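You operate a simulated robot arm through the tools that you are given. There is no shell and no other tool.

You run a simulated robot arm. Do the job below in one go: nothing can be reset, and whatever is moved stays where it is left.

TASK
Drive the mending plate's three screws home with the battery driver.
Fine: stand the driver back in its well.

It is judged by the outcome, as a careful person would: the job done as asked, and still so three seconds after it is handed in. It fails if anything else is knocked over, pushed out of place, dropped, spilled or broken.

THE ROBOT
A 7-joint arm with a two-finger parallel gripper, fixed in place. Base frame: the origin is at the foot of the arm, x ahead of it, y to its left, z up; the work surface is at about z = 0.79. Lengths are in m, angles in degrees, forces in N, time in s.
Its first joint turns from -149.0 to 149.0 degrees. Payload 3.43 kg.
The TCP is the grasp point between the finger pads, 0.03 m short of the fingertips. In the tool frame z runs along the fingers and y along their closing line. Largest opening 0.094 m; finger width 0.028, thickness 0.01; the body of the gripper, 0.05 by 0.096 m, starts 0.055 m behind the TCP.
Orientation is that of the tool frame in the base frame, as a unit quaternion [w, x, y, z]. With the fingers straight down and closing along the base's y, the tool's x points along the base's -x, its y along +y and its z along -z.

THE INTERFACE
- The arm moves only by the tool nudge_tool. Its argument "steps" is a list of rows, each a list of 7 numbers: the shift along the tool's x, y, z in units of 30 mm (1.0 is 30 mm), then the turn, a rotation vector about the tool's x, y, z in units of 4 degrees (1.0 is 4 degrees), then the opening in per cent of the stroke, from 0 (shut) to 100 (fully open). In form: [[tx, ty, tz, wx, wy, wz, grip], ...]. A call has 1 to 20 rows; each row shifts and turns the commanded pose from where the row before left it, along the tool's axes as they then stand. A call with a number of a shift or a turn outside -1 to 1 is refused whole. Rows are played at 5 a second. More than 0.05 m and 8.6 degrees between two rows, or a gripper value outside its range, and nothing of the call is played. A pose out of reach is approached as far as the arm can. The call stops where the force on the tool passes 40 N (or 10 N more than at its start, if that is more) or the arm is blocked; 0.2 s more then pass. Each finger travels about 0.045 m/s and halts on what it meets, pressing with about 40 N; the grip force reading is that of the motor and also rises with nothing between the fingers. The clock runs only during rows and for 0.2 s after the last one: add rows that do not move to give the fingers time. The reply holds the time, the measured pose of the TCP, the force on the tool along the base axes, the opening and the grip force, in the units named above and with some noise, with the torque about the TCP (base axes, N m) and any sound that the robot's microphone picked up, and new pictures: "show" is both (left out), scene, wrist or none.
- Cameras (640 x 400 px; columns grow to the right, rows downward): "scene" is fixed at [0.4004, 0.6502, 1.6337]; the picture's right is [0.90, 0.44, 0.00], its down [0.36, -0.73, -0.58] and it looks along [-0.26, 0.53, -0.81] (base axes); focal length 323 px, centre (320, 200). "wrist" rides on the gripper at [0.076, 0.014, -0.102] in the tool frame; the picture's right is [-0.18, 0.98, 0.00], its down [-0.75, -0.14, -0.64] and it looks along [-0.63, -0.12, 0.77] (tool axes); focal length 243 px, centre (320, 200). There is no depth. A picture from a camera that has moved, and an enlarged one, comes with that camera's place and axes in the base frame and with its lens.
- inspect(camera, box): a new picture of the part [left, top, right, bottom] of that camera's present view, enlarged. No time passes.
- sign_off(): hands the job in; it is judged then, once.

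Nothing tells you positions but the pictures and the camera data. Unless the task says otherwise, let go and move clear before handing in.

The tools are called after ">>>" by a JSON object that holds its "name" and its "arguments". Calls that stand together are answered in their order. nudge_tool: Moves the arm, as the interface text tells. Its arguments: {"type":"object","properties":{"steps":{"type":"array","items":{"type":"array","items":{"type":"number"}}},"show":{"type":"string","enum":["both","scene","wrist","none"]}},"required":["steps"]} The other tools are called the same way: inspect (camera, box) takes an enlarged picture of a part of a camera's view; sign_off () hands the job in.

At the start:

```text
clock: 0.0
eef_pos: [0.1678, 0.9733, 1.2521]
orientation: [0.0, 0.001, 1.0, 0.0]
force: [0.5, 0.0, -0.5]
moment: [-0.01, -0.01, 0.03]
finger_gap: 0.0939
gripper_force: 0.1
```

scene: 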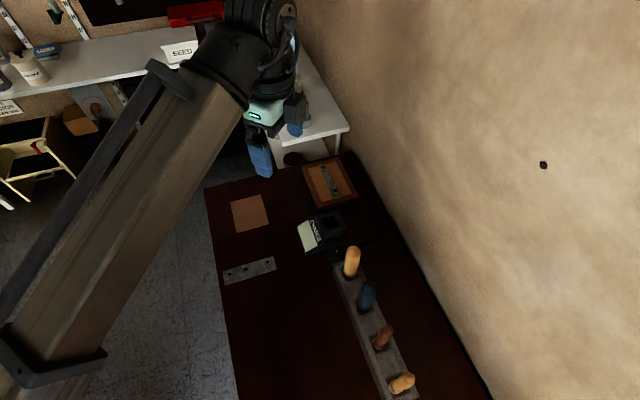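
wrist: 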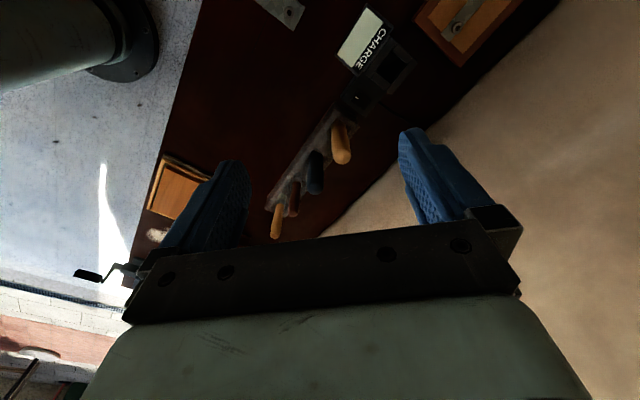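

I see a dark bench with a tool rack, a charger well, a wooden block holding a metal plate, and another plate. First I'll look more closely before moving.

>>> {"name": "inspect", "arguments": {"camera": "scene", "box": [200, 140, 360, 240]}}

>>> {"name": "inspect", "arguments": {"camera": "scene", "box": [210, 220, 450, 400]}}

>>> {"name": "inspect", "arguments": {"camera": "wrist", "box": [240, 0, 560, 200]}}

>>> {"name": "inspect", "arguments": {"camera": "scene", "box": [290, 150, 370, 220]}}

```text
4.00 times, centred on (280, 190) of scene
camera zoom: at [0.4004, 0.6502, 1.6337], right [0.9, 0.44, 0.0], down [0.36, -0.73, -0.58], along [-0.26, 0.53, -0.81], focal length 1293 px, centre (480, 240)
```

zoom: 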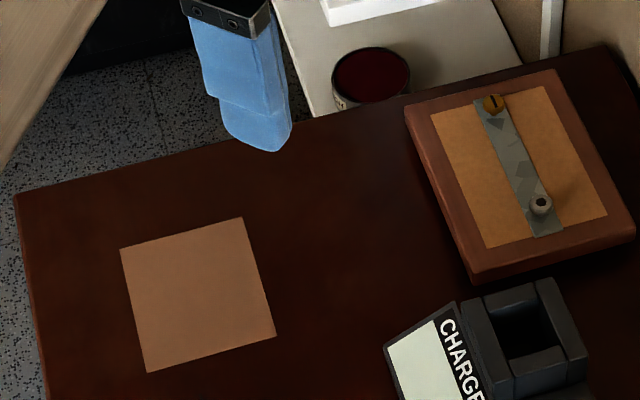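

```text
2.22 times, centred on (330, 310) of scene
camera zoom: at [0.4004, 0.6502, 1.6337], right [0.9, 0.44, 0.0], down [0.36, -0.73, -0.58], along [-0.26, 0.53, -0.81], focal length 718 px, centre (298, -44)
```

zoom: 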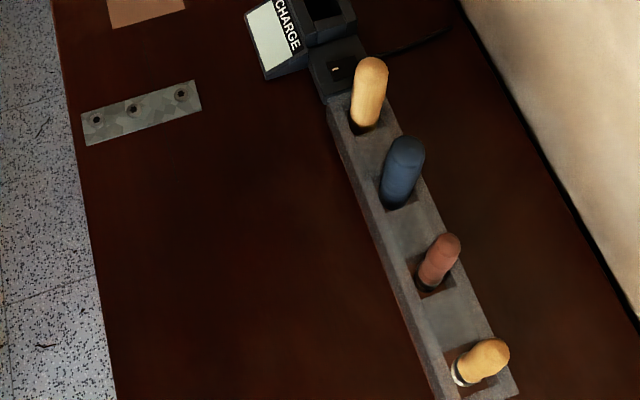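

```text
2.00 times, centred on (400, 100) of wrist
camera zoom: at [0.0914, 0.9877, 1.3543], right [0.18, 0.98, 0.0], down [0.75, -0.14, 0.64], along [0.63, -0.12, -0.77], focal length 485 px, centre (160, 400)
```

zoom: 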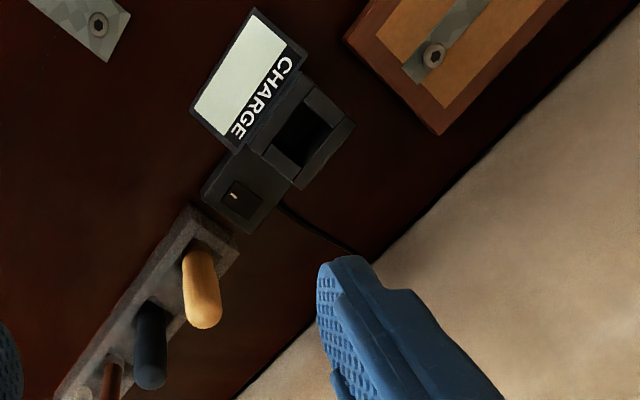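

```text
5.71 times, centred on (330, 185) of scene
camera zoom: at [0.4004, 0.6502, 1.6337], right [0.9, 0.44, 0.0], down [0.36, -0.73, -0.58], along [-0.26, 0.53, -0.81], focal length 1847 px, centre (263, 286)
```

zoom: 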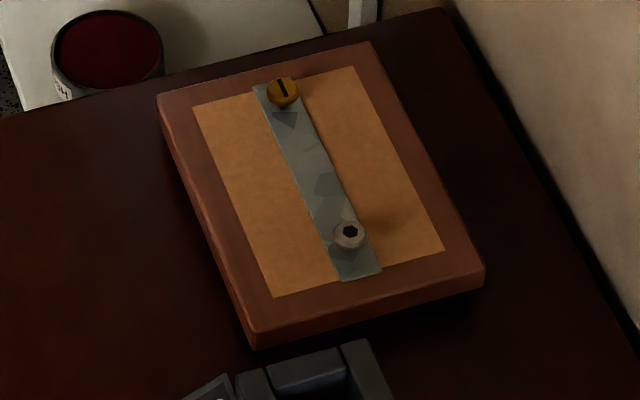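

The plate in reach seems to be the three-holed one near (0.06, 0.90); the rack of handles is to the right and the charger well looks empty. I'll look closer at the rack, plate and the tray in the wrist view.

>>> {"name": "inspect", "arguments": {"camera": "scene", "box": [320, 235, 430, 400]}}

>>> {"name": "inspect", "arguments": {"camera": "scene", "box": [215, 245, 285, 290]}}

>>> {"name": "inspect", "arguments": {"camera": "wrist", "box": [50, 120, 290, 270]}}

>>> {"name": "inspect", "arguments": {"camera": "wrist", "box": [250, 100, 370, 250]}}

>>> {"name": "inspect", "arguments": {"camera": "scene", "box": [0, 0, 240, 220]}}

```text
2.42 times, centred on (375, 318) of scene
camera zoom: at [0.4004, 0.6502, 1.6337], right [0.9, 0.44, 0.0], down [0.36, -0.73, -0.58], along [-0.26, 0.53, -0.81], focal length 784 px, centre (187, -85)
```

zoom: 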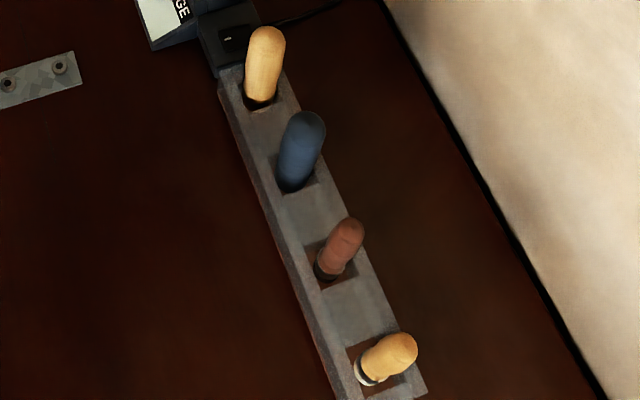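

```text
8.89 times, centred on (250, 268) of scene
camera zoom: at [0.4004, 0.6502, 1.6337], right [0.9, 0.44, 0.0], down [0.36, -0.73, -0.58], along [-0.26, 0.53, -0.81], focal length 2873 px, centre (942, -400)
```

zoom: 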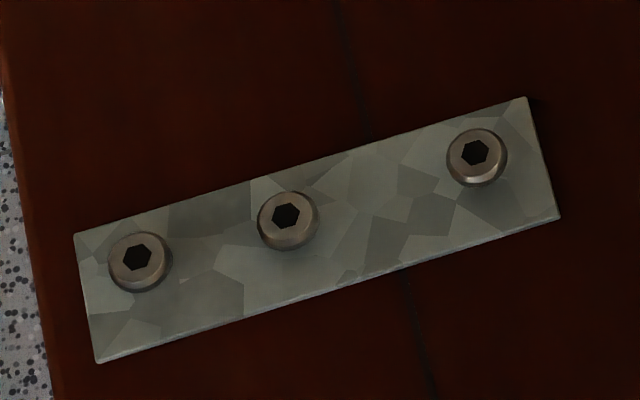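

```text
2.67 times, centred on (170, 195) of wrist
camera zoom: at [0.0914, 0.9877, 1.3543], right [0.18, 0.98, 0.0], down [0.75, -0.14, 0.64], along [0.63, -0.12, -0.77], focal length 647 px, centre (720, 213)
```

zoom: 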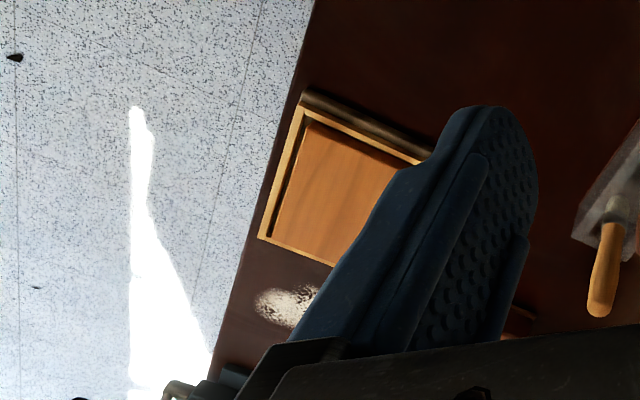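

```text
2.67 times, centred on (310, 175) of wrist
camera zoom: at [0.0914, 0.9877, 1.3543], right [0.18, 0.98, 0.0], down [0.75, -0.14, 0.64], along [0.63, -0.12, -0.77], focal length 647 px, centre (347, 267)
```

zoom: 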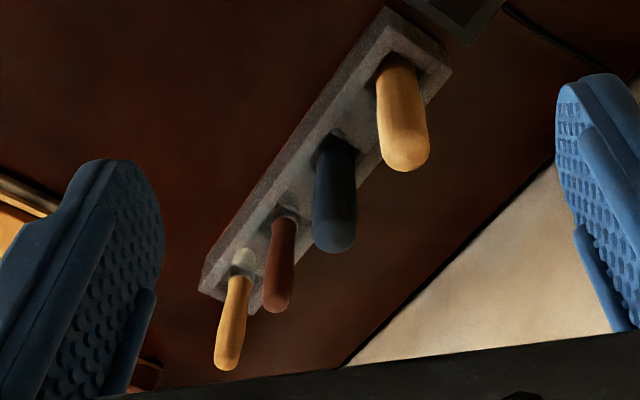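

```text
1.82 times, centred on (120, 110) of scene
camera zoom: at [0.4004, 0.6502, 1.6337], right [0.9, 0.44, 0.0], down [0.36, -0.73, -0.58], along [-0.26, 0.53, -0.81], focal length 588 px, centre (684, 364)
```

zoom: 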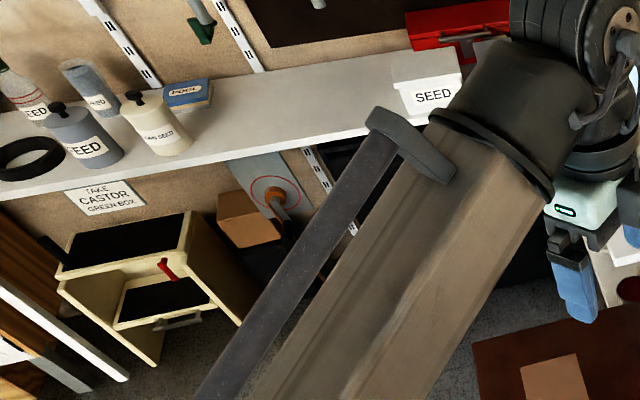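

The target plate has three raised hex-socket screws. I'm pulling the arm back with the gripper high so I can survey the rack and the rest of the bench.

>>> {"name": "nudge_tool", "arguments": {"steps": [[0, -1, 0, 0, 0, 0, 100], [0, -1, 0, 0, 0, 0, 100], [0, -1, 0, 0, 0, 0, 100], [0, -1, 0, 0, 0, 0, 100], [0, -1, 0, 0, 0, 0, 100], [0, -1, 0, 0, 0, 0, 100], [0, -1, 0, 0, 0, 0, 100], [0, -1, 0, 0, 0, 0, 100]]}}

```text
clock: 1.8
eef_pos: [0.1732, 0.7682, 1.1801]
orientation: [0.002, 0.0, 1.0, 0.009]
force: [-0.3, -0.7, -0.6]
moment: [-0.03, -0.04, 0.0]
finger_gap: 0.0939
gripper_force: 0.1
out of reach, approached as far as the arm can: row 2, 3, 4, 5, 6, 7, 8
camera wrist: at [0.0961, 0.7808, 1.2816], right [0.18, 0.98, 0.02], down [0.75, -0.15, 0.64], along [0.63, -0.11, -0.77], focal length 243 px, centre (320, 200)
```

scene: 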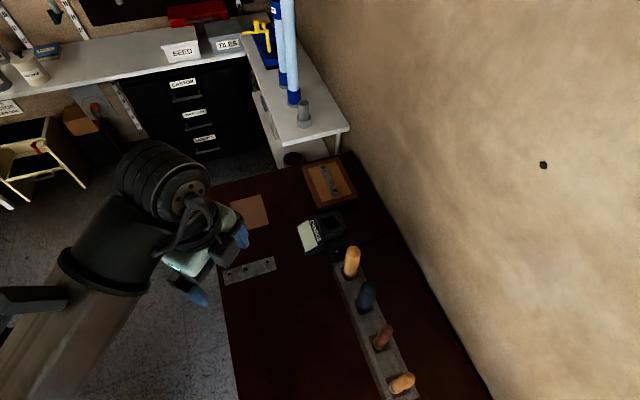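
wrist: 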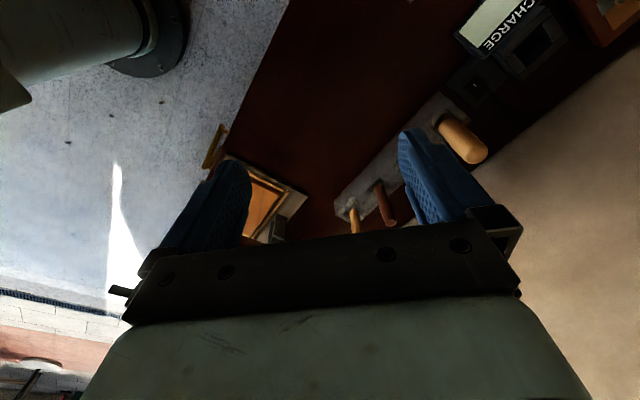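

The view changed; I'll inspect the tray and the rack in this wrist view for the driver.

>>> {"name": "inspect", "arguments": {"camera": "wrist", "box": [190, 110, 430, 260]}}

>>> {"name": "inspect", "arguments": {"camera": "wrist", "box": [420, 0, 640, 170]}}

>>> {"name": "inspect", "arguments": {"camera": "scene", "box": [220, 140, 380, 280]}}

```text
2.67 times, centred on (310, 185) of wrist
camera zoom: at [0.0961, 0.7808, 1.2816], right [0.18, 0.98, 0.02], down [0.75, -0.15, 0.64], along [0.63, -0.11, -0.77], focal length 647 px, centre (347, 240)
```

zoom: 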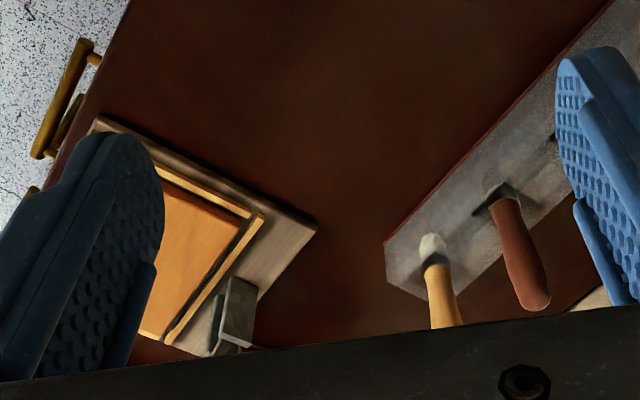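

```text
2.35 times, centred on (530, 85) of wrist
camera zoom: at [0.0961, 0.7808, 1.2816], right [0.18, 0.98, 0.02], down [0.75, -0.15, 0.64], along [0.63, -0.11, -0.77], focal length 571 px, centre (-174, 471)
```

zoom: 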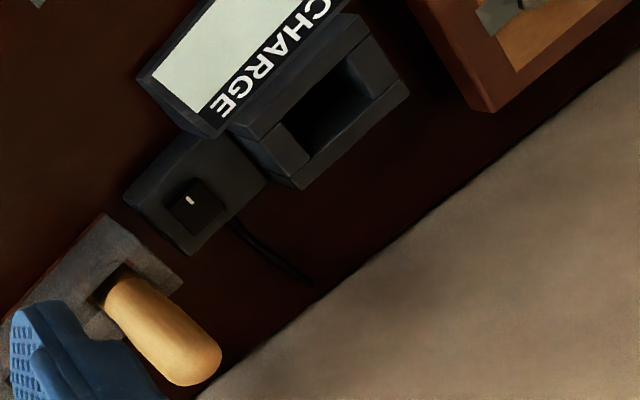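

```text
2.86 times, centred on (300, 210) of scene
camera zoom: at [0.4004, 0.6502, 1.6337], right [0.9, 0.44, 0.0], down [0.36, -0.73, -0.58], along [-0.26, 0.53, -0.81], focal length 924 px, centre (377, 171)
```

zoom: 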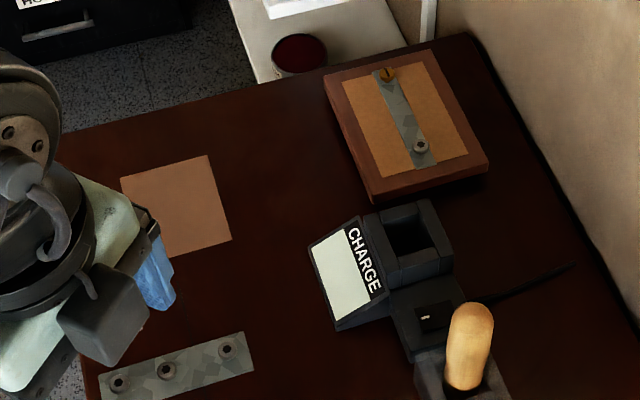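

I haven't identified the battery driver yet; the blue, stout handle is a candidate. I'll move toward the rack at a safe height to look at it.

>>> {"name": "nudge_tool", "arguments": {"steps": [[-1, 0.5, 0, 0, 0, 0, 100], [-1, 0.5, 0, 0, 0, 0, 100], [-1, 0.5, 0, 0, 0, 0, 100], [-0.5, 0.5, 0, 0, 0, 0, 100]]}}

```text
clock: 2.8
eef_pos: [0.2776, 0.8286, 1.1804]
orientation: [0.0, 0.0, 1.0, 0.0]
force: [0.2, 0.2, 0.2]
moment: [0.03, 0.02, 0.03]
finger_gap: 0.094
gripper_force: 0.1
camera wrist: at [0.2014, 0.8433, 1.2825], right [0.18, 0.98, 0.0], down [0.75, -0.14, 0.64], along [0.63, -0.12, -0.77], focal length 243 px, centre (320, 200)
```

scene: 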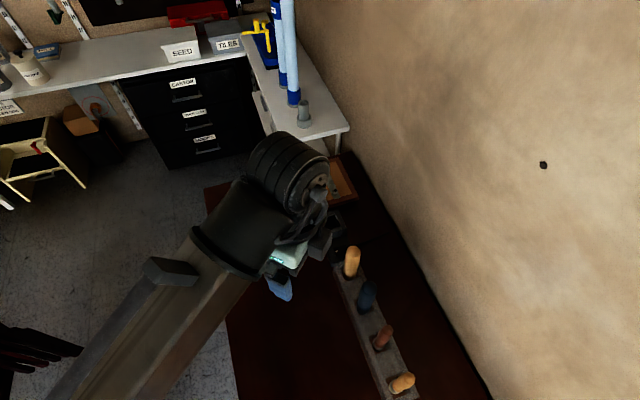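
wrist: 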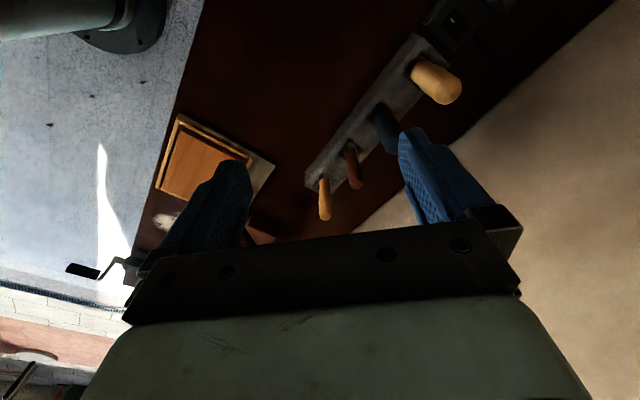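

>>> {"name": "inspect", "arguments": {"camera": "wrist", "box": [280, 0, 520, 240]}}

>>> {"name": "inspect", "arguments": {"camera": "scene", "box": [330, 235, 430, 400]}}

>>> {"name": "inspect", "arguments": {"camera": "wrist", "box": [130, 100, 310, 260]}}

```text
1.67 times, centred on (400, 120) of wrist
camera zoom: at [0.2014, 0.8433, 1.2825], right [0.18, 0.98, 0.0], down [0.75, -0.14, 0.64], along [0.63, -0.12, -0.77], focal length 404 px, centre (187, 333)
```

zoom: 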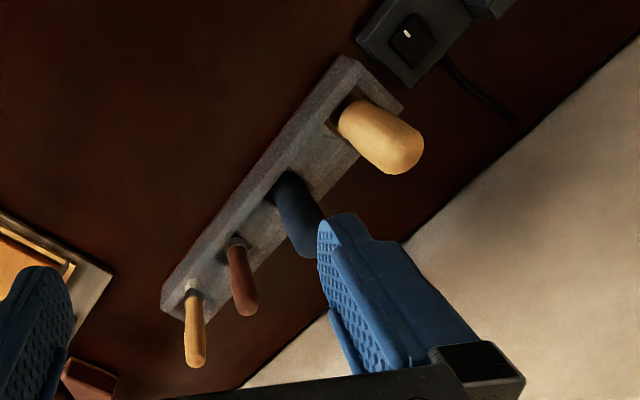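

```text
2.42 times, centred on (380, 318) of scene
camera zoom: at [0.4004, 0.6502, 1.6337], right [0.9, 0.44, 0.0], down [0.36, -0.73, -0.58], along [-0.26, 0.53, -0.81], focal length 784 px, centre (174, -85)
```

zoom: 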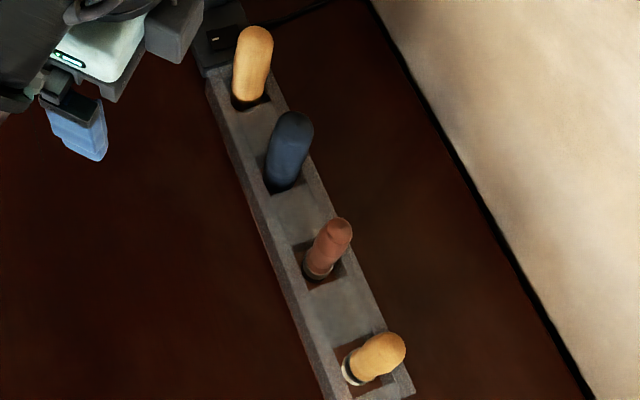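

```text
2.50 times, centred on (220, 180) of wrist
camera zoom: at [0.2014, 0.8433, 1.2825], right [0.18, 0.98, 0.0], down [0.75, -0.14, 0.64], along [0.63, -0.12, -0.77], focal length 606 px, centre (570, 250)
```

zoom: 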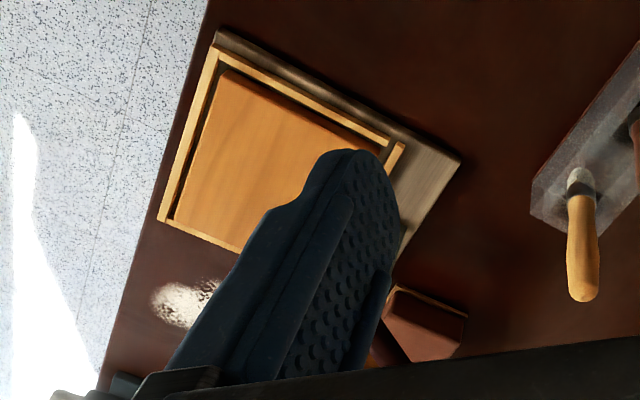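

Still ambiguous between the stout yellow and stout blue handles. I'll turn the wrist camera to face the rack squarely, staying above the handle tops (about z 0.95).

>>> {"name": "nudge_tool", "arguments": {"steps": [[0.23, 0.3, 0.8, 0, 0, 0, 100], [0.23, 0.3, 0.8, 0, 0, 0, 100], [0.23, 0.3, 0.8, 0, 0, 0, 100], [0.23, 0.3, 0.8, 0, 0, 0, 100], [0, 0, 0, 0, 0, -1, 100], [0, 0, 0, 0, 0, -1, 100], [0, 0, 0, 0, 0, -1, 100], [0, 0, 0, 0, 0, -1, 100], [0, 0, 0, 0, 0, -1, 100], [0, 0, 0, 0, 0, -1, 100], [0, 0, 0, 0, 0, -1, 100], [0, 0, 0, 0, 0, -1, 100], [0, 0, 0, 0, 0, -1, 100], [0, 0, 0, 0, 0, -1, 100], [0, 0, 0, 0, 0, -1, 100], [0, 0, 0, 0, 0, -1, 100], [0, 0, 0, 0, 0, -1, 100], [0, 0, 0, 0, 0, -1, 100]]}}

```text
clock: 6.6
eef_pos: [0.2502, 0.8642, 1.0865]
orientation: [0.001, -0.47, 0.882, 0.0]
force: [0.6, 0.1, -0.2]
moment: [-0.01, 0.02, -0.03]
finger_gap: 0.0939
gripper_force: 0.1
camera wrist: at [0.1957, 0.8092, 1.1868], right [-0.71, 0.7, 0.0], down [0.54, 0.55, 0.64], along [0.45, 0.46, -0.77], focal length 243 px, centre (320, 200)
```

scene: 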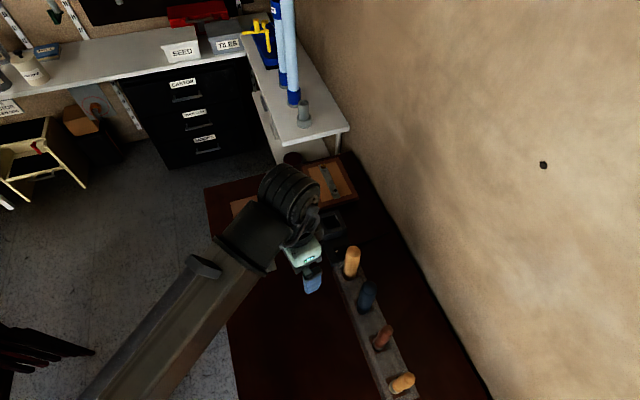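
wrist: 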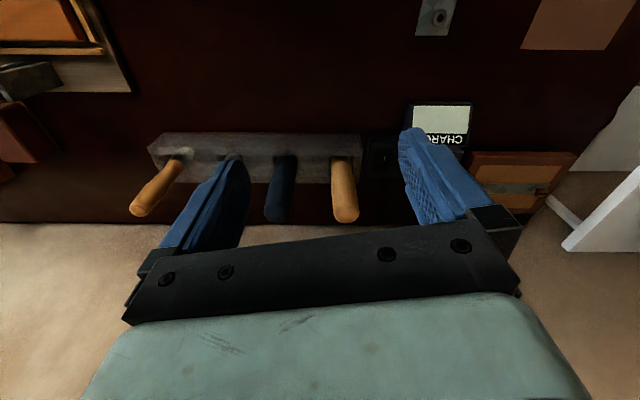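

>>> {"name": "inspect", "arguments": {"camera": "wrist", "box": [120, 110, 400, 240]}}

>>> {"name": "inspect", "arguments": {"camera": "wrist", "box": [250, 130, 390, 230]}}

>>> {"name": "inspect", "arguments": {"camera": "wrist", "box": [0, 0, 160, 200]}}

```text
2.29 times, centred on (260, 175) of wrist
camera zoom: at [0.1957, 0.8092, 1.1868], right [-0.71, 0.7, 0.0], down [0.54, 0.55, 0.64], along [0.45, 0.46, -0.77], focal length 555 px, centre (457, 257)
```

zoom: 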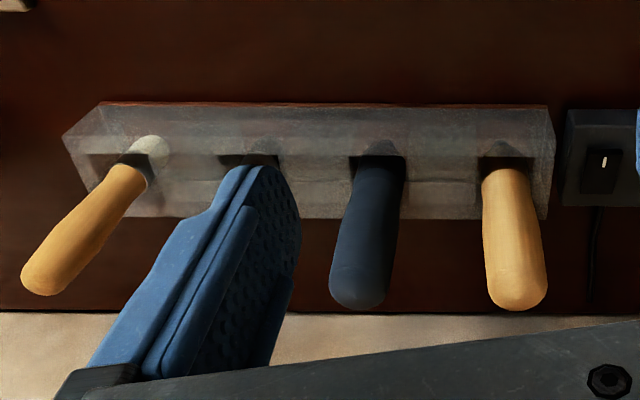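

```text
4.00 times, centred on (320, 180) of wrist
camera zoom: at [0.1957, 0.8092, 1.1868], right [-0.71, 0.7, 0.0], down [0.54, 0.55, 0.64], along [0.45, 0.46, -0.77], focal length 970 px, centre (320, 280)
```

zoom: 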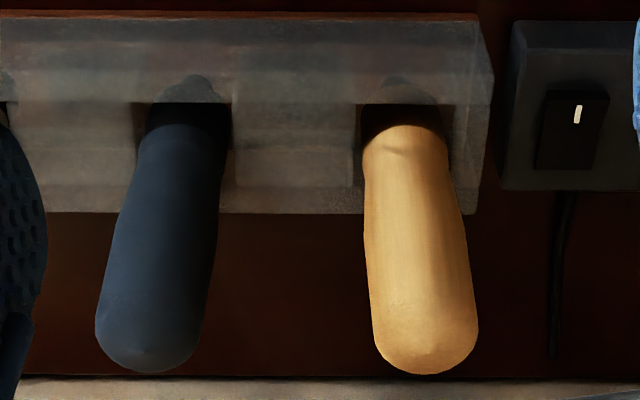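

```text
2.00 times, centred on (80, 100) of wrist
camera zoom: at [0.1957, 0.8092, 1.1868], right [-0.71, 0.7, 0.0], down [0.54, 0.55, 0.64], along [0.45, 0.46, -0.77], focal length 485 px, centre (800, 400)
```

zoom: 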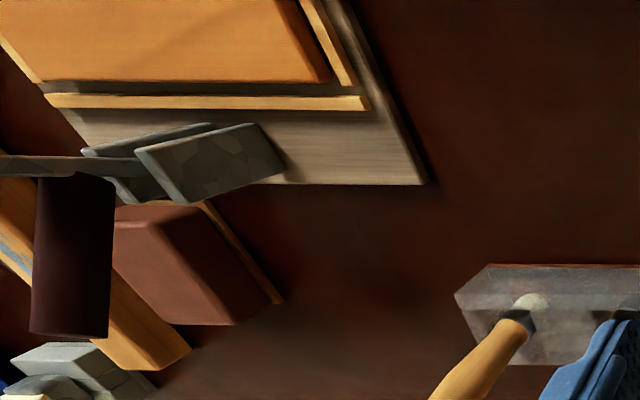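

The rack looks like hand tools, and there are more items at the far right of the bench (x≈0.6–0.7, y≈0.5). I'll try to widen the views by inspecting at the picture edges.

>>> {"name": "inspect", "arguments": {"camera": "scene", "box": [0, 390, 640, 400]}}

>>> {"name": "inspect", "arguments": {"camera": "wrist", "box": [0, 0, 10, 400]}}

```text
1.00 times, centred on (320, 395) of scene (not enlarged: the box is as wide or as high as the picture)
camera zoom: at [0.4004, 0.6502, 1.6337], right [0.9, 0.44, 0.0], down [0.36, -0.73, -0.58], along [-0.26, 0.53, -0.81], focal length 323 px, centre (320, 5)
```

zoom: 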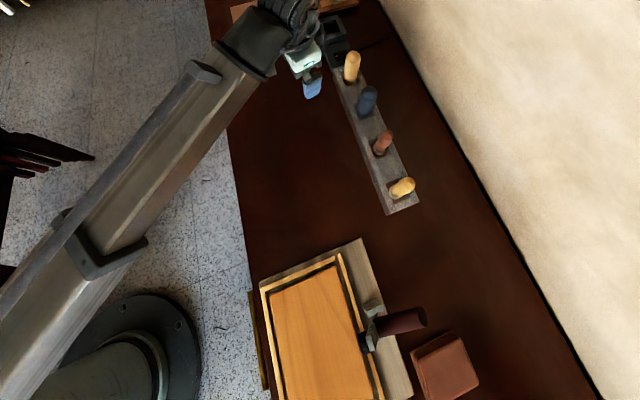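

```text
1.00 times, centred on (5, 200) of wrist (not enlarged: the box is as wide or as high as the picture)
camera zoom: at [0.1957, 0.8092, 1.1868], right [-0.71, 0.7, 0.0], down [0.54, 0.55, 0.64], along [0.45, 0.46, -0.77], focal length 243 px, centre (635, 200)
```

zoom: 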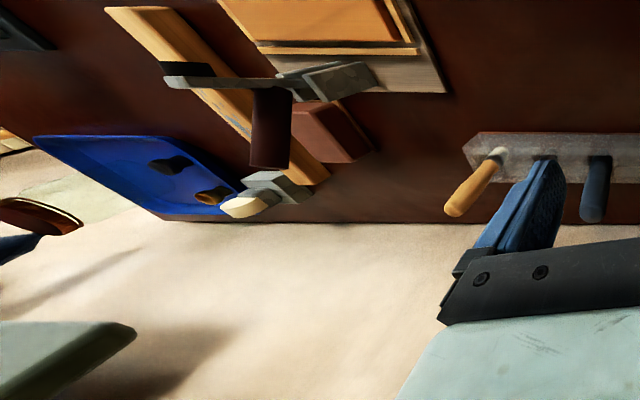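

The extended views help a lot. Now I'll zoom strongly on each handle and its well from both cameras.

>>> {"name": "inspect", "arguments": {"camera": "scene", "box": [335, 240, 385, 280]}}

>>> {"name": "inspect", "arguments": {"camera": "scene", "box": [345, 275, 395, 315]}}

>>> {"name": "inspect", "arguments": {"camera": "scene", "box": [360, 318, 410, 358]}}

>>> {"name": "inspect", "arguments": {"camera": "scene", "box": [375, 360, 435, 400]}}

>>> {"name": "inspect", "arguments": {"camera": "scene", "box": [290, 200, 360, 260]}}

```text
10.00 times, centred on (360, 260) of scene
camera zoom: at [0.4004, 0.6502, 1.6337], right [0.9, 0.44, 0.0], down [0.36, -0.73, -0.58], along [-0.26, 0.53, -0.81], focal length 3232 px, centre (-80, -400)
```

zoom: 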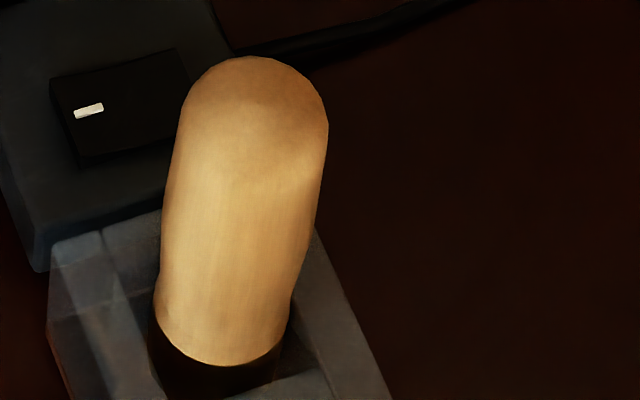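

```text
10.00 times, centred on (370, 295) of scene
camera zoom: at [0.4004, 0.6502, 1.6337], right [0.9, 0.44, 0.0], down [0.36, -0.73, -0.58], along [-0.26, 0.53, -0.81], focal length 3232 px, centre (-180, -750)
```

zoom: 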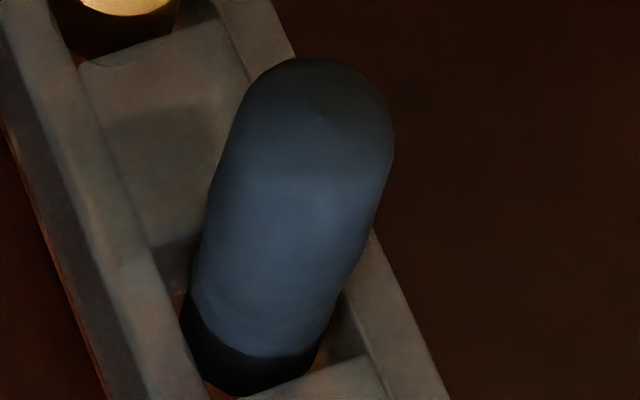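

```text
10.00 times, centred on (385, 338) of scene
camera zoom: at [0.4004, 0.6502, 1.6337], right [0.9, 0.44, 0.0], down [0.36, -0.73, -0.58], along [-0.26, 0.53, -0.81], focal length 3232 px, centre (-330, -1180)
```

zoom: 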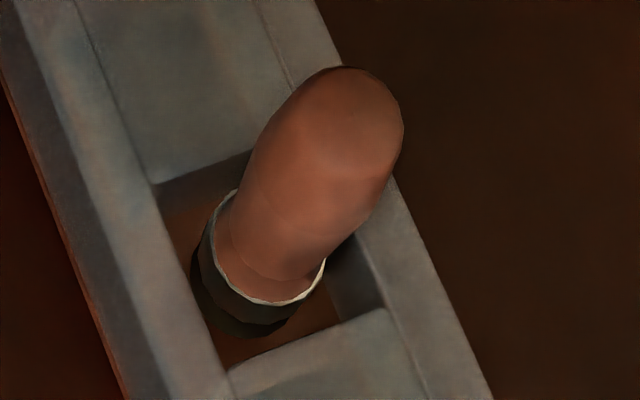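

```text
10.00 times, centred on (405, 380) of scene
camera zoom: at [0.4004, 0.6502, 1.6337], right [0.9, 0.44, 0.0], down [0.36, -0.73, -0.58], along [-0.26, 0.53, -0.81], focal length 3232 px, centre (-530, -1600)
```

zoom: 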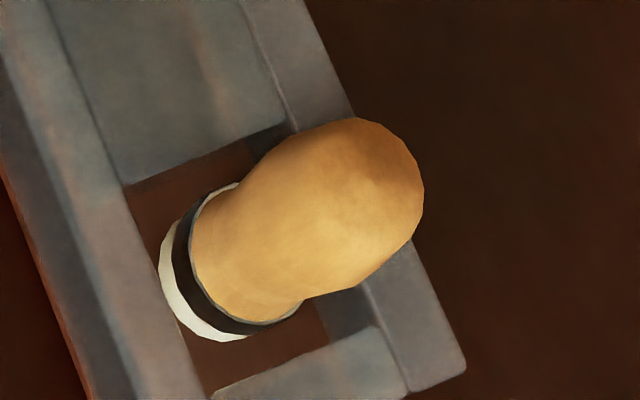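

```text
6.67 times, centred on (325, 230) of scene
camera zoom: at [0.4004, 0.6502, 1.6337], right [0.9, 0.44, 0.0], down [0.36, -0.73, -0.58], along [-0.26, 0.53, -0.81], focal length 2155 px, centre (287, 0)
```

zoom: 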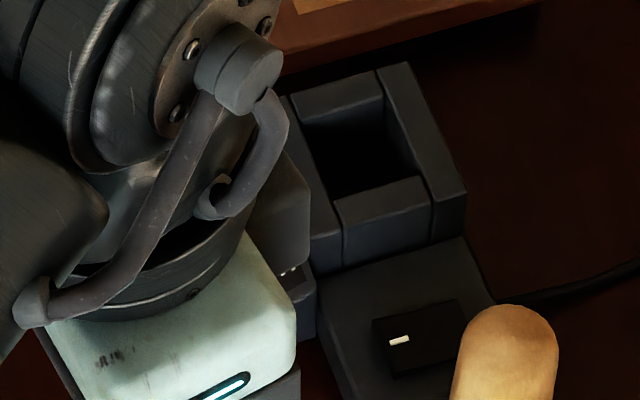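

Handles sit about 0.089 m apart along the rack; the blue one is at about (0.385, 0.923) with its top at z≈0.97. I'll slide sideways for a clear look at the red and small yellow ones.

>>> {"name": "nudge_tool", "arguments": {"steps": [[0, -1, 0, 0, 0, 0, 100], [0, -1, 0, 0, 0, 0, 100], [0, -1, 0, 0, 0, 0, 100], [0, -0.5, 0, 0, 0, 0, 100]], "show": "wrist"}}

>>> {"name": "inspect", "arguments": {"camera": "wrist", "box": [200, 110, 420, 250]}}

>>> {"name": "inspect", "arguments": {"camera": "wrist", "box": [0, 0, 10, 400]}}

>>> {"name": "inspect", "arguments": {"camera": "wrist", "box": [630, 0, 640, 400]}}

```text
clock: 7.6
eef_pos: [0.3376, 0.8074, 1.0827]
orientation: [0.0, -0.469, 0.883, -0.001]
force: [0.8, -0.8, 0.3]
moment: [0.0, 0.01, 0.03]
finger_gap: 0.094
gripper_force: 0.1
camera wrist: at [0.2822, 0.7513, 1.1848], right [-0.71, 0.7, 0.0], down [0.54, 0.55, 0.64], along [0.45, 0.46, -0.77], focal length 243 px, centre (320, 200)
```

wrist: 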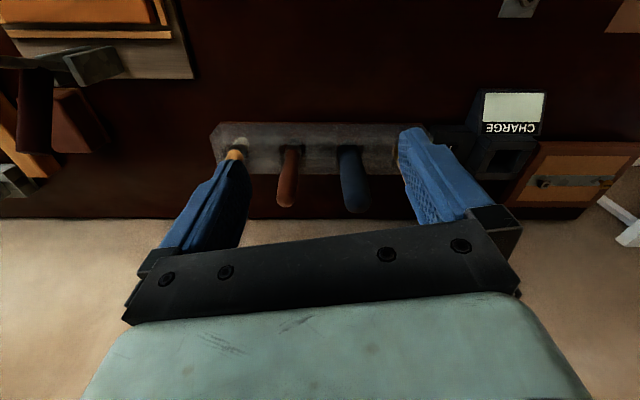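

```text
2.86 times, centred on (310, 180) of wrist
camera zoom: at [0.2822, 0.7513, 1.1848], right [-0.71, 0.7, 0.0], down [0.54, 0.55, 0.64], along [0.45, 0.46, -0.77], focal length 693 px, centre (349, 257)
```

zoom: 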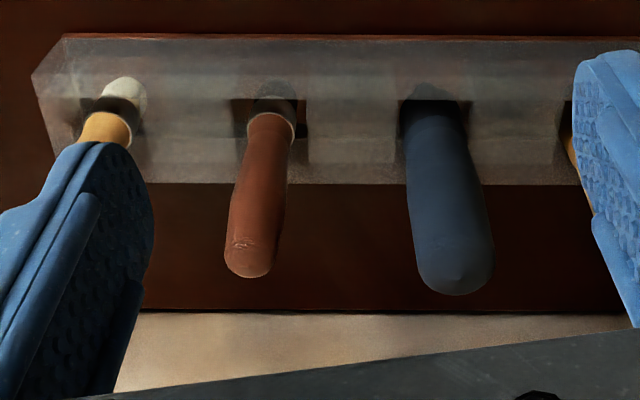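

```text
1.00 times, centred on (5, 200) of wrist (not enlarged: the box is as wide or as high as the picture)
camera zoom: at [0.2822, 0.7513, 1.1848], right [-0.71, 0.7, 0.0], down [0.54, 0.55, 0.64], along [0.45, 0.46, -0.77], focal length 243 px, centre (635, 200)
```

zoom: 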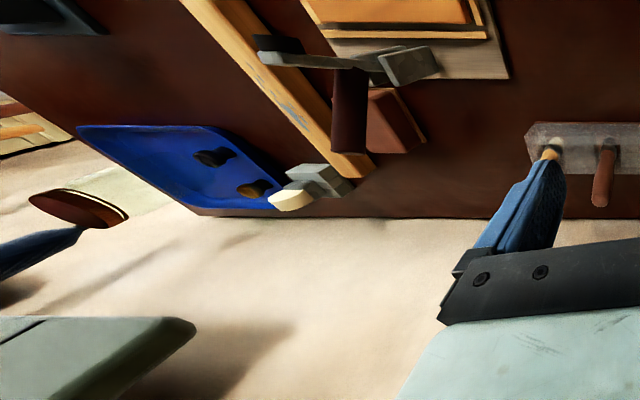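

```text
1.00 times, centred on (635, 200) of wrist (not enlarged: the box is as wide or as high as the picture)
camera zoom: at [0.2822, 0.7513, 1.1848], right [-0.71, 0.7, 0.0], down [0.54, 0.55, 0.64], along [0.45, 0.46, -0.77], focal length 243 px, centre (5, 200)
```

zoom: 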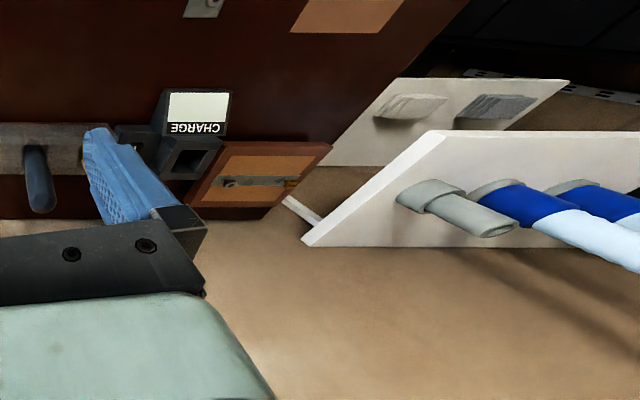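

>>> {"name": "inspect", "arguments": {"camera": "wrist", "box": [325, 130, 385, 220]}}

>>> {"name": "inspect", "arguments": {"camera": "wrist", "box": [265, 130, 325, 210]}}

>>> {"name": "inspect", "arguments": {"camera": "wrist", "box": [460, 80, 640, 220]}}

```text
4.44 times, centred on (355, 175) of wrist
camera zoom: at [0.2822, 0.7513, 1.1848], right [-0.71, 0.7, 0.0], down [0.54, 0.55, 0.64], along [0.45, 0.46, -0.77], focal length 1078 px, centre (164, 311)
```

zoom: 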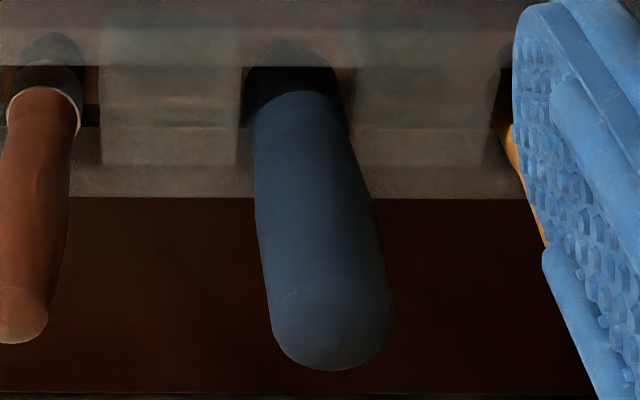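

```text
5.00 times, centred on (295, 170) of wrist
camera zoom: at [0.2822, 0.7513, 1.1848], right [-0.71, 0.7, 0.0], down [0.54, 0.55, 0.64], along [0.45, 0.46, -0.77], focal length 1213 px, centre (445, 350)
```

zoom: 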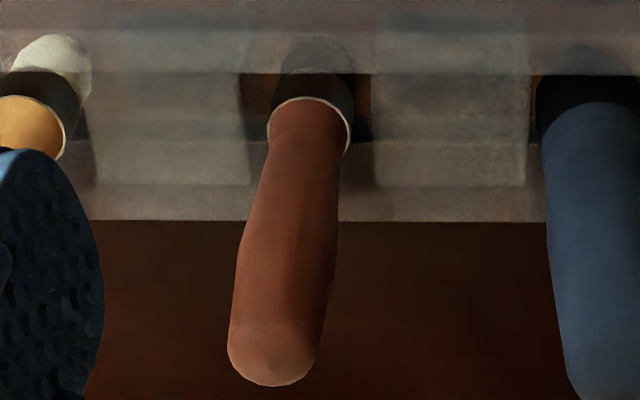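

```text
2.86 times, centred on (550, 150) of wrist
camera zoom: at [0.2822, 0.7513, 1.1848], right [-0.71, 0.7, 0.0], down [0.54, 0.55, 0.64], along [0.45, 0.46, -0.77], focal length 693 px, centre (-337, 343)
```

zoom: 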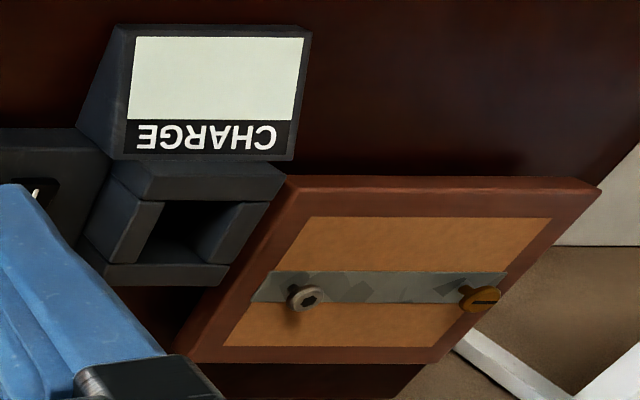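

The rack's walls are see-through, so a low side view may show the tools' bits. I'll lower and tilt the gripper well short of the rack to look through it.

>>> {"name": "nudge_tool", "arguments": {"steps": [[0.385, 0.33, 0.88, 0, 0, 0, 100], [0.385, 0.33, 0.88, 0, 0, 0, 100], [0.385, 0.33, 0.88, 0, 0, 0, 100], [0.385, 0.33, 0.88, 0, 0, 0, 100], [0.385, 0.33, 0.88, 0, 0, 0, 100], [0, 0, 0, 0, -1, 0, 100], [0, 0, 0, 0, -1, 0, 100], [0, 0, 0, 0, -1, 0, 100], [0, 0, 0, 0, -1, 0, 100], [0, 0, 0, 0, -1, 0, 100], [0, 0, 0, 0, -1, 0, 100], [0, 0, 0, 0, -1, 0, 100]], "show": "wrist"}}

>>> {"name": "inspect", "arguments": {"camera": "wrist", "box": [200, 80, 440, 230]}}

```text
clock: 10.2
eef_pos: [0.262, 0.7853, 0.9532]
orientation: [0.214, -0.455, 0.857, 0.114]
force: [0.1, 0.5, 0.5]
moment: [-0.02, 0.02, 0.03]
finger_gap: 0.0939
gripper_force: 0.1
camera wrist: at [0.1866, 0.6974, 1.0063], right [-0.72, 0.69, 0.09], down [0.32, 0.22, 0.92], along [0.61, 0.69, -0.38], focal length 243 px, centre (320, 200)
```

wrist: 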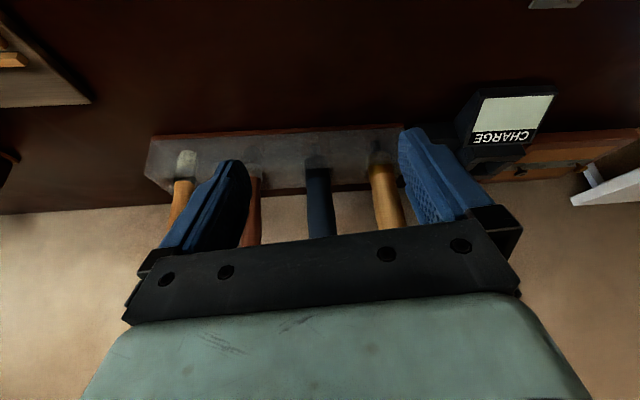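

```text
2.67 times, centred on (320, 155) of wrist
camera zoom: at [0.1866, 0.6974, 1.0063], right [-0.72, 0.69, 0.09], down [0.32, 0.22, 0.92], along [0.61, 0.69, -0.38], focal length 647 px, centre (320, 320)
```

zoom: 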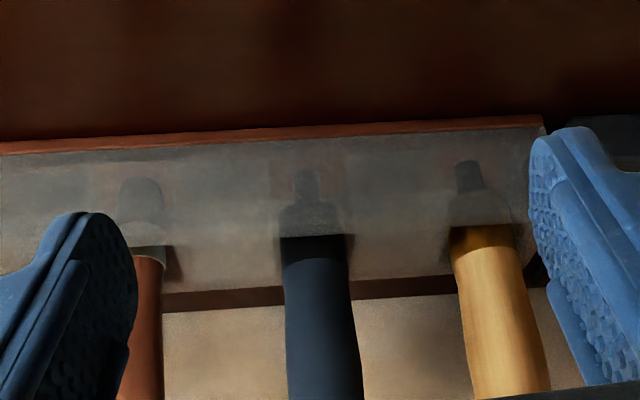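

The walls are translucent and I can see silhouettes of the bits. Zooming in on each.

>>> {"name": "inspect", "arguments": {"camera": "wrist", "box": [295, 130, 345, 185]}}

>>> {"name": "inspect", "arguments": {"camera": "wrist", "box": [355, 130, 405, 185]}}

>>> {"name": "inspect", "arguments": {"camera": "wrist", "box": [150, 130, 270, 200]}}

```text
7.27 times, centred on (320, 158) of wrist
camera zoom: at [0.1866, 0.6974, 1.0063], right [-0.72, 0.69, 0.09], down [0.32, 0.22, 0.92], along [0.61, 0.69, -0.38], focal length 1764 px, centre (320, 509)
```

zoom: 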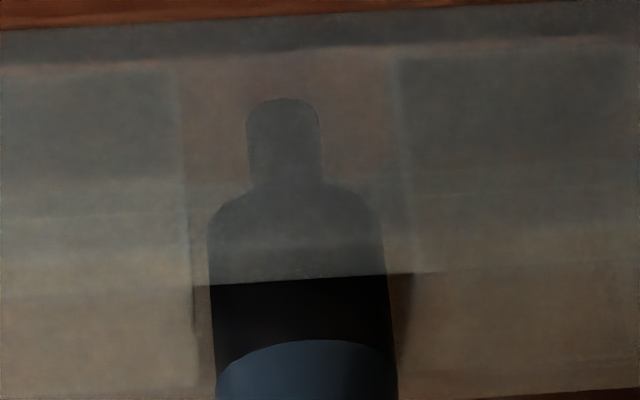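

```text
7.27 times, centred on (380, 158) of wrist
camera zoom: at [0.1866, 0.6974, 1.0063], right [-0.72, 0.69, 0.09], down [0.32, 0.22, 0.92], along [0.61, 0.69, -0.38], focal length 1764 px, centre (-116, 509)
```

zoom: 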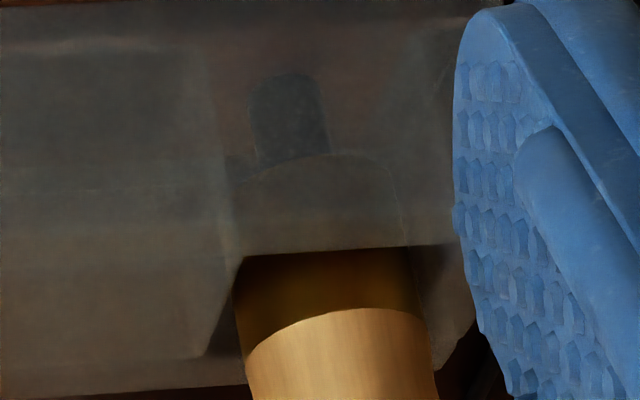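

```text
5.33 times, centred on (210, 165) of wrist
camera zoom: at [0.1866, 0.6974, 1.0063], right [-0.72, 0.69, 0.09], down [0.32, 0.22, 0.92], along [0.61, 0.69, -0.38], focal length 1294 px, centre (907, 387)
```

zoom: 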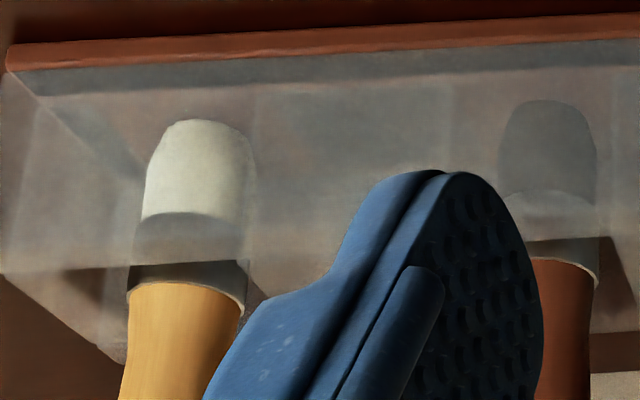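

The red and small yellow tools have blunt capped ends. The blue and stout yellow ones have chucks, and the blue plastic-looking one is the likely battery driver, standing vertical at (0.385, 0.923) from z≈0.79 to 0.97 with the rack top at about 0.85. I'll straighten up, rise and move above the blue one.

>>> {"name": "nudge_tool", "arguments": {"steps": [[0, 0, 0, 0, 1, 0, 100], [0, 0, 0, 0, 1, 0, 100], [0, 0, 0, 0, 1, 0, 100], [0, 0, 0, 0, 1, 0, 100], [0, 0, 0, 0, 1, 0, 100], [0, 0, 0, 0, 1, 0, 100], [0, 0, 0, 0, 1, 0, 100], [0, 0, -1, 0, 0, 0, 100], [0, 0, -1, 0, 0, 0, 100], [0, 0, -1, 0, 0, 0, 100], [0, 0, -1, 0, 0, 0, 100], [-0.87, -0.12, 0, 0, 0, 0, 100], [-0.87, -0.12, 0, 0, 0, 0, 100], [-0.87, -0.12, 0, 0, 0, 0, 100], [-0.87, -0.12, 0, 0, 0, 0, 100], [-0.87, -0.12, 0, 0, 0, 0, 100], [-0.87, -0.12, 0, 0, 0, 0, 100], [-0.87, -0.12, 0, 0, 0, 0, 100], [0, 0, 0, 0, 0, 0, 100]]}}

```text
clock: 14.2
eef_pos: [0.3877, 0.9263, 1.0714]
orientation: [0.0, -0.469, 0.883, 0.0]
force: [0.5, 0.7, 0.7]
moment: [0.0, 0.0, -0.01]
finger_gap: 0.0942
gripper_force: 0.1
camera wrist: at [0.3326, 0.8699, 1.1734], right [-0.71, 0.7, 0.0], down [0.54, 0.55, 0.64], along [0.45, 0.46, -0.77], focal length 243 px, centre (320, 200)
```

scene: 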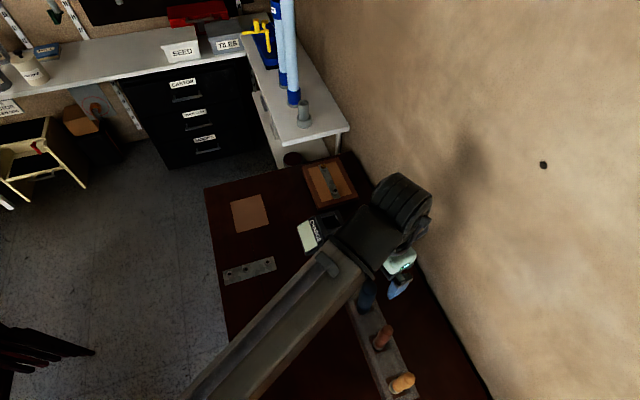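
wrist: 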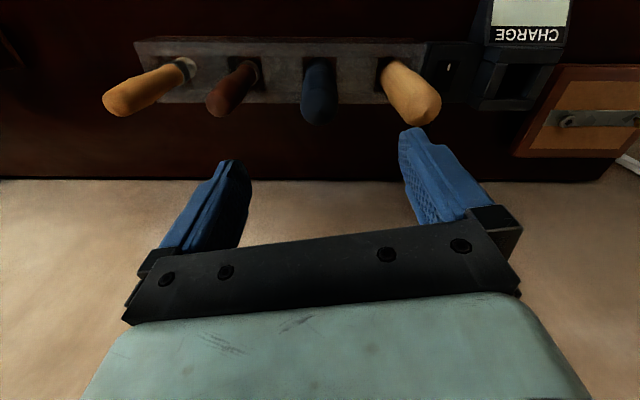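

>>> {"name": "inspect", "arguments": {"camera": "wrist", "box": [280, 40, 360, 130]}}

>>> {"name": "inspect", "arguments": {"camera": "scene", "box": [340, 250, 430, 330]}}

```text
4.44 times, centred on (320, 85) of wrist
camera zoom: at [0.3326, 0.8699, 1.1734], right [-0.71, 0.7, 0.0], down [0.54, 0.55, 0.64], along [0.45, 0.46, -0.77], focal length 1078 px, centre (320, 711)
```

zoom: 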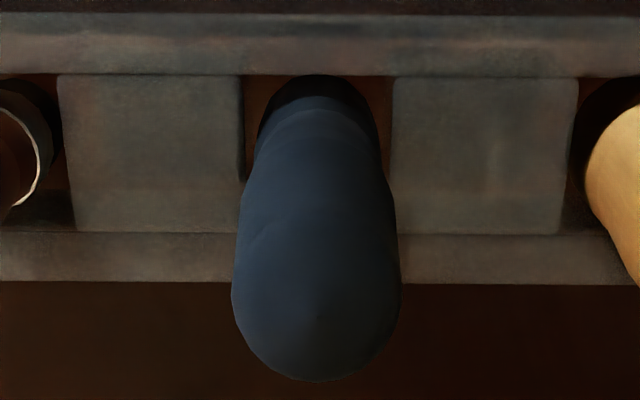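

```text
5.00 times, centred on (385, 290) of scene
camera zoom: at [0.4004, 0.6502, 1.6337], right [0.9, 0.44, 0.0], down [0.36, -0.73, -0.58], along [-0.26, 0.53, -0.81], focal length 1616 px, centre (-5, -250)
```

zoom: 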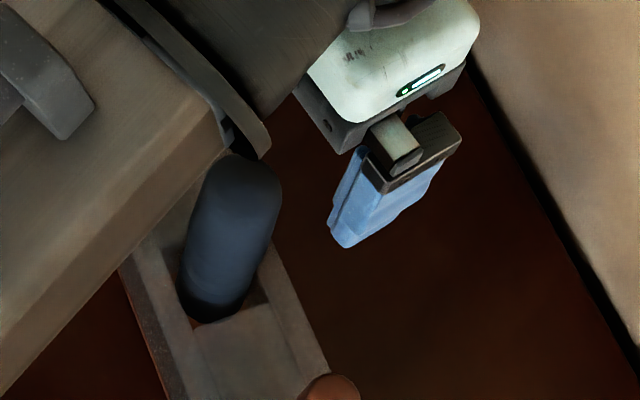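

The gripper is centred on the blue handle within about 1–2 mm, with 15 mm finger clearance to the neighbours. I'm descending to z≈0.925 with the jaws open.

>>> {"name": "nudge_tool", "arguments": {"steps": [[0, 0, 0.97, 0, 0, 0, 100], [0, 0, 0.97, 0, 0, 0, 100], [0, 0, 0.97, 0, 0, 0, 100], [0, 0, 0.97, 0, 0, 0, 100], [0, 0, 0.97, 0, 0, 0, 100], [0, 0, 0, 0, 0, 0, 100]]}}

```text
clock: 15.6
eef_pos: [0.3873, 0.9231, 0.9258]
orientation: [0.0, -0.469, 0.883, 0.0]
force: [-0.6, -0.9, 0.5]
moment: [0.01, 0.02, 0.0]
finger_gap: 0.094
gripper_force: 0.1
camera wrist: at [0.3323, 0.8678, 1.0284], right [-0.71, 0.7, 0.0], down [0.54, 0.55, 0.64], along [0.45, 0.46, -0.77], focal length 243 px, centre (320, 200)
```

scene: 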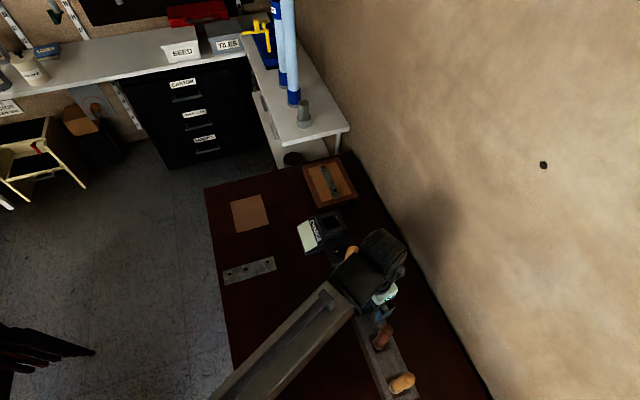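
wrist: 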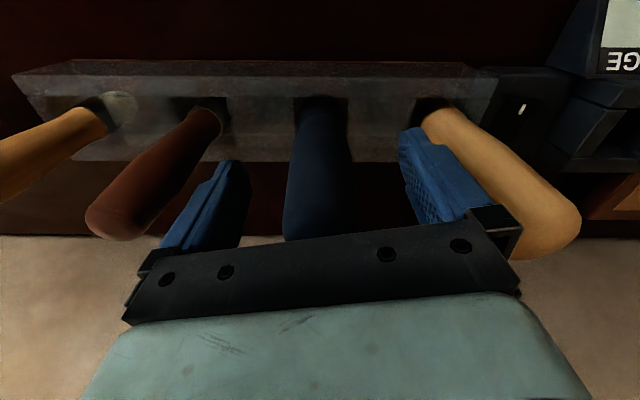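

>>> {"name": "nudge_tool", "arguments": {"steps": [[0, 0, 0, 0, 0, 0, 60], [0, 0, 0, 0, 0, 0, 45], [0, 0, 0, 0, 0, 0, 30], [0, 0, 0, 0, 0, 0, 20], [0, 0, 0, 0, 0, 0, 10], [0, 0, 0, 0, 0, 0, 0], [0, 0, 0, 0, 0, 0, 0], [0, 0, 0, 0, 0, 0, 0]]}}

```text
clock: 17.4
eef_pos: [0.386, 0.9233, 0.9274]
orientation: [0.0, -0.469, 0.883, -0.001]
force: [-2.4, 1.7, 0.6]
moment: [0.17, 0.27, 0.0]
finger_gap: 0.0343
gripper_force: 40.0
camera wrist: at [0.3321, 0.8679, 1.0285], right [-0.71, 0.7, 0.0], down [0.54, 0.55, 0.64], along [0.45, 0.46, -0.77], focal length 243 px, centre (320, 200)
```

scene: 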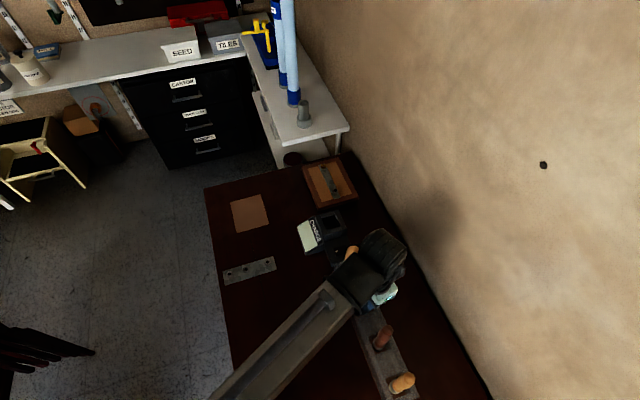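
wrist: 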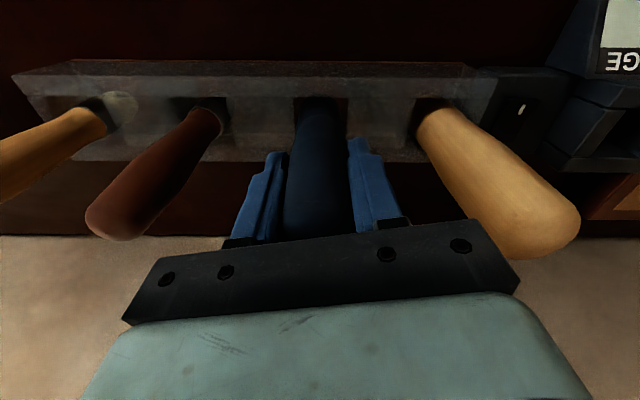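

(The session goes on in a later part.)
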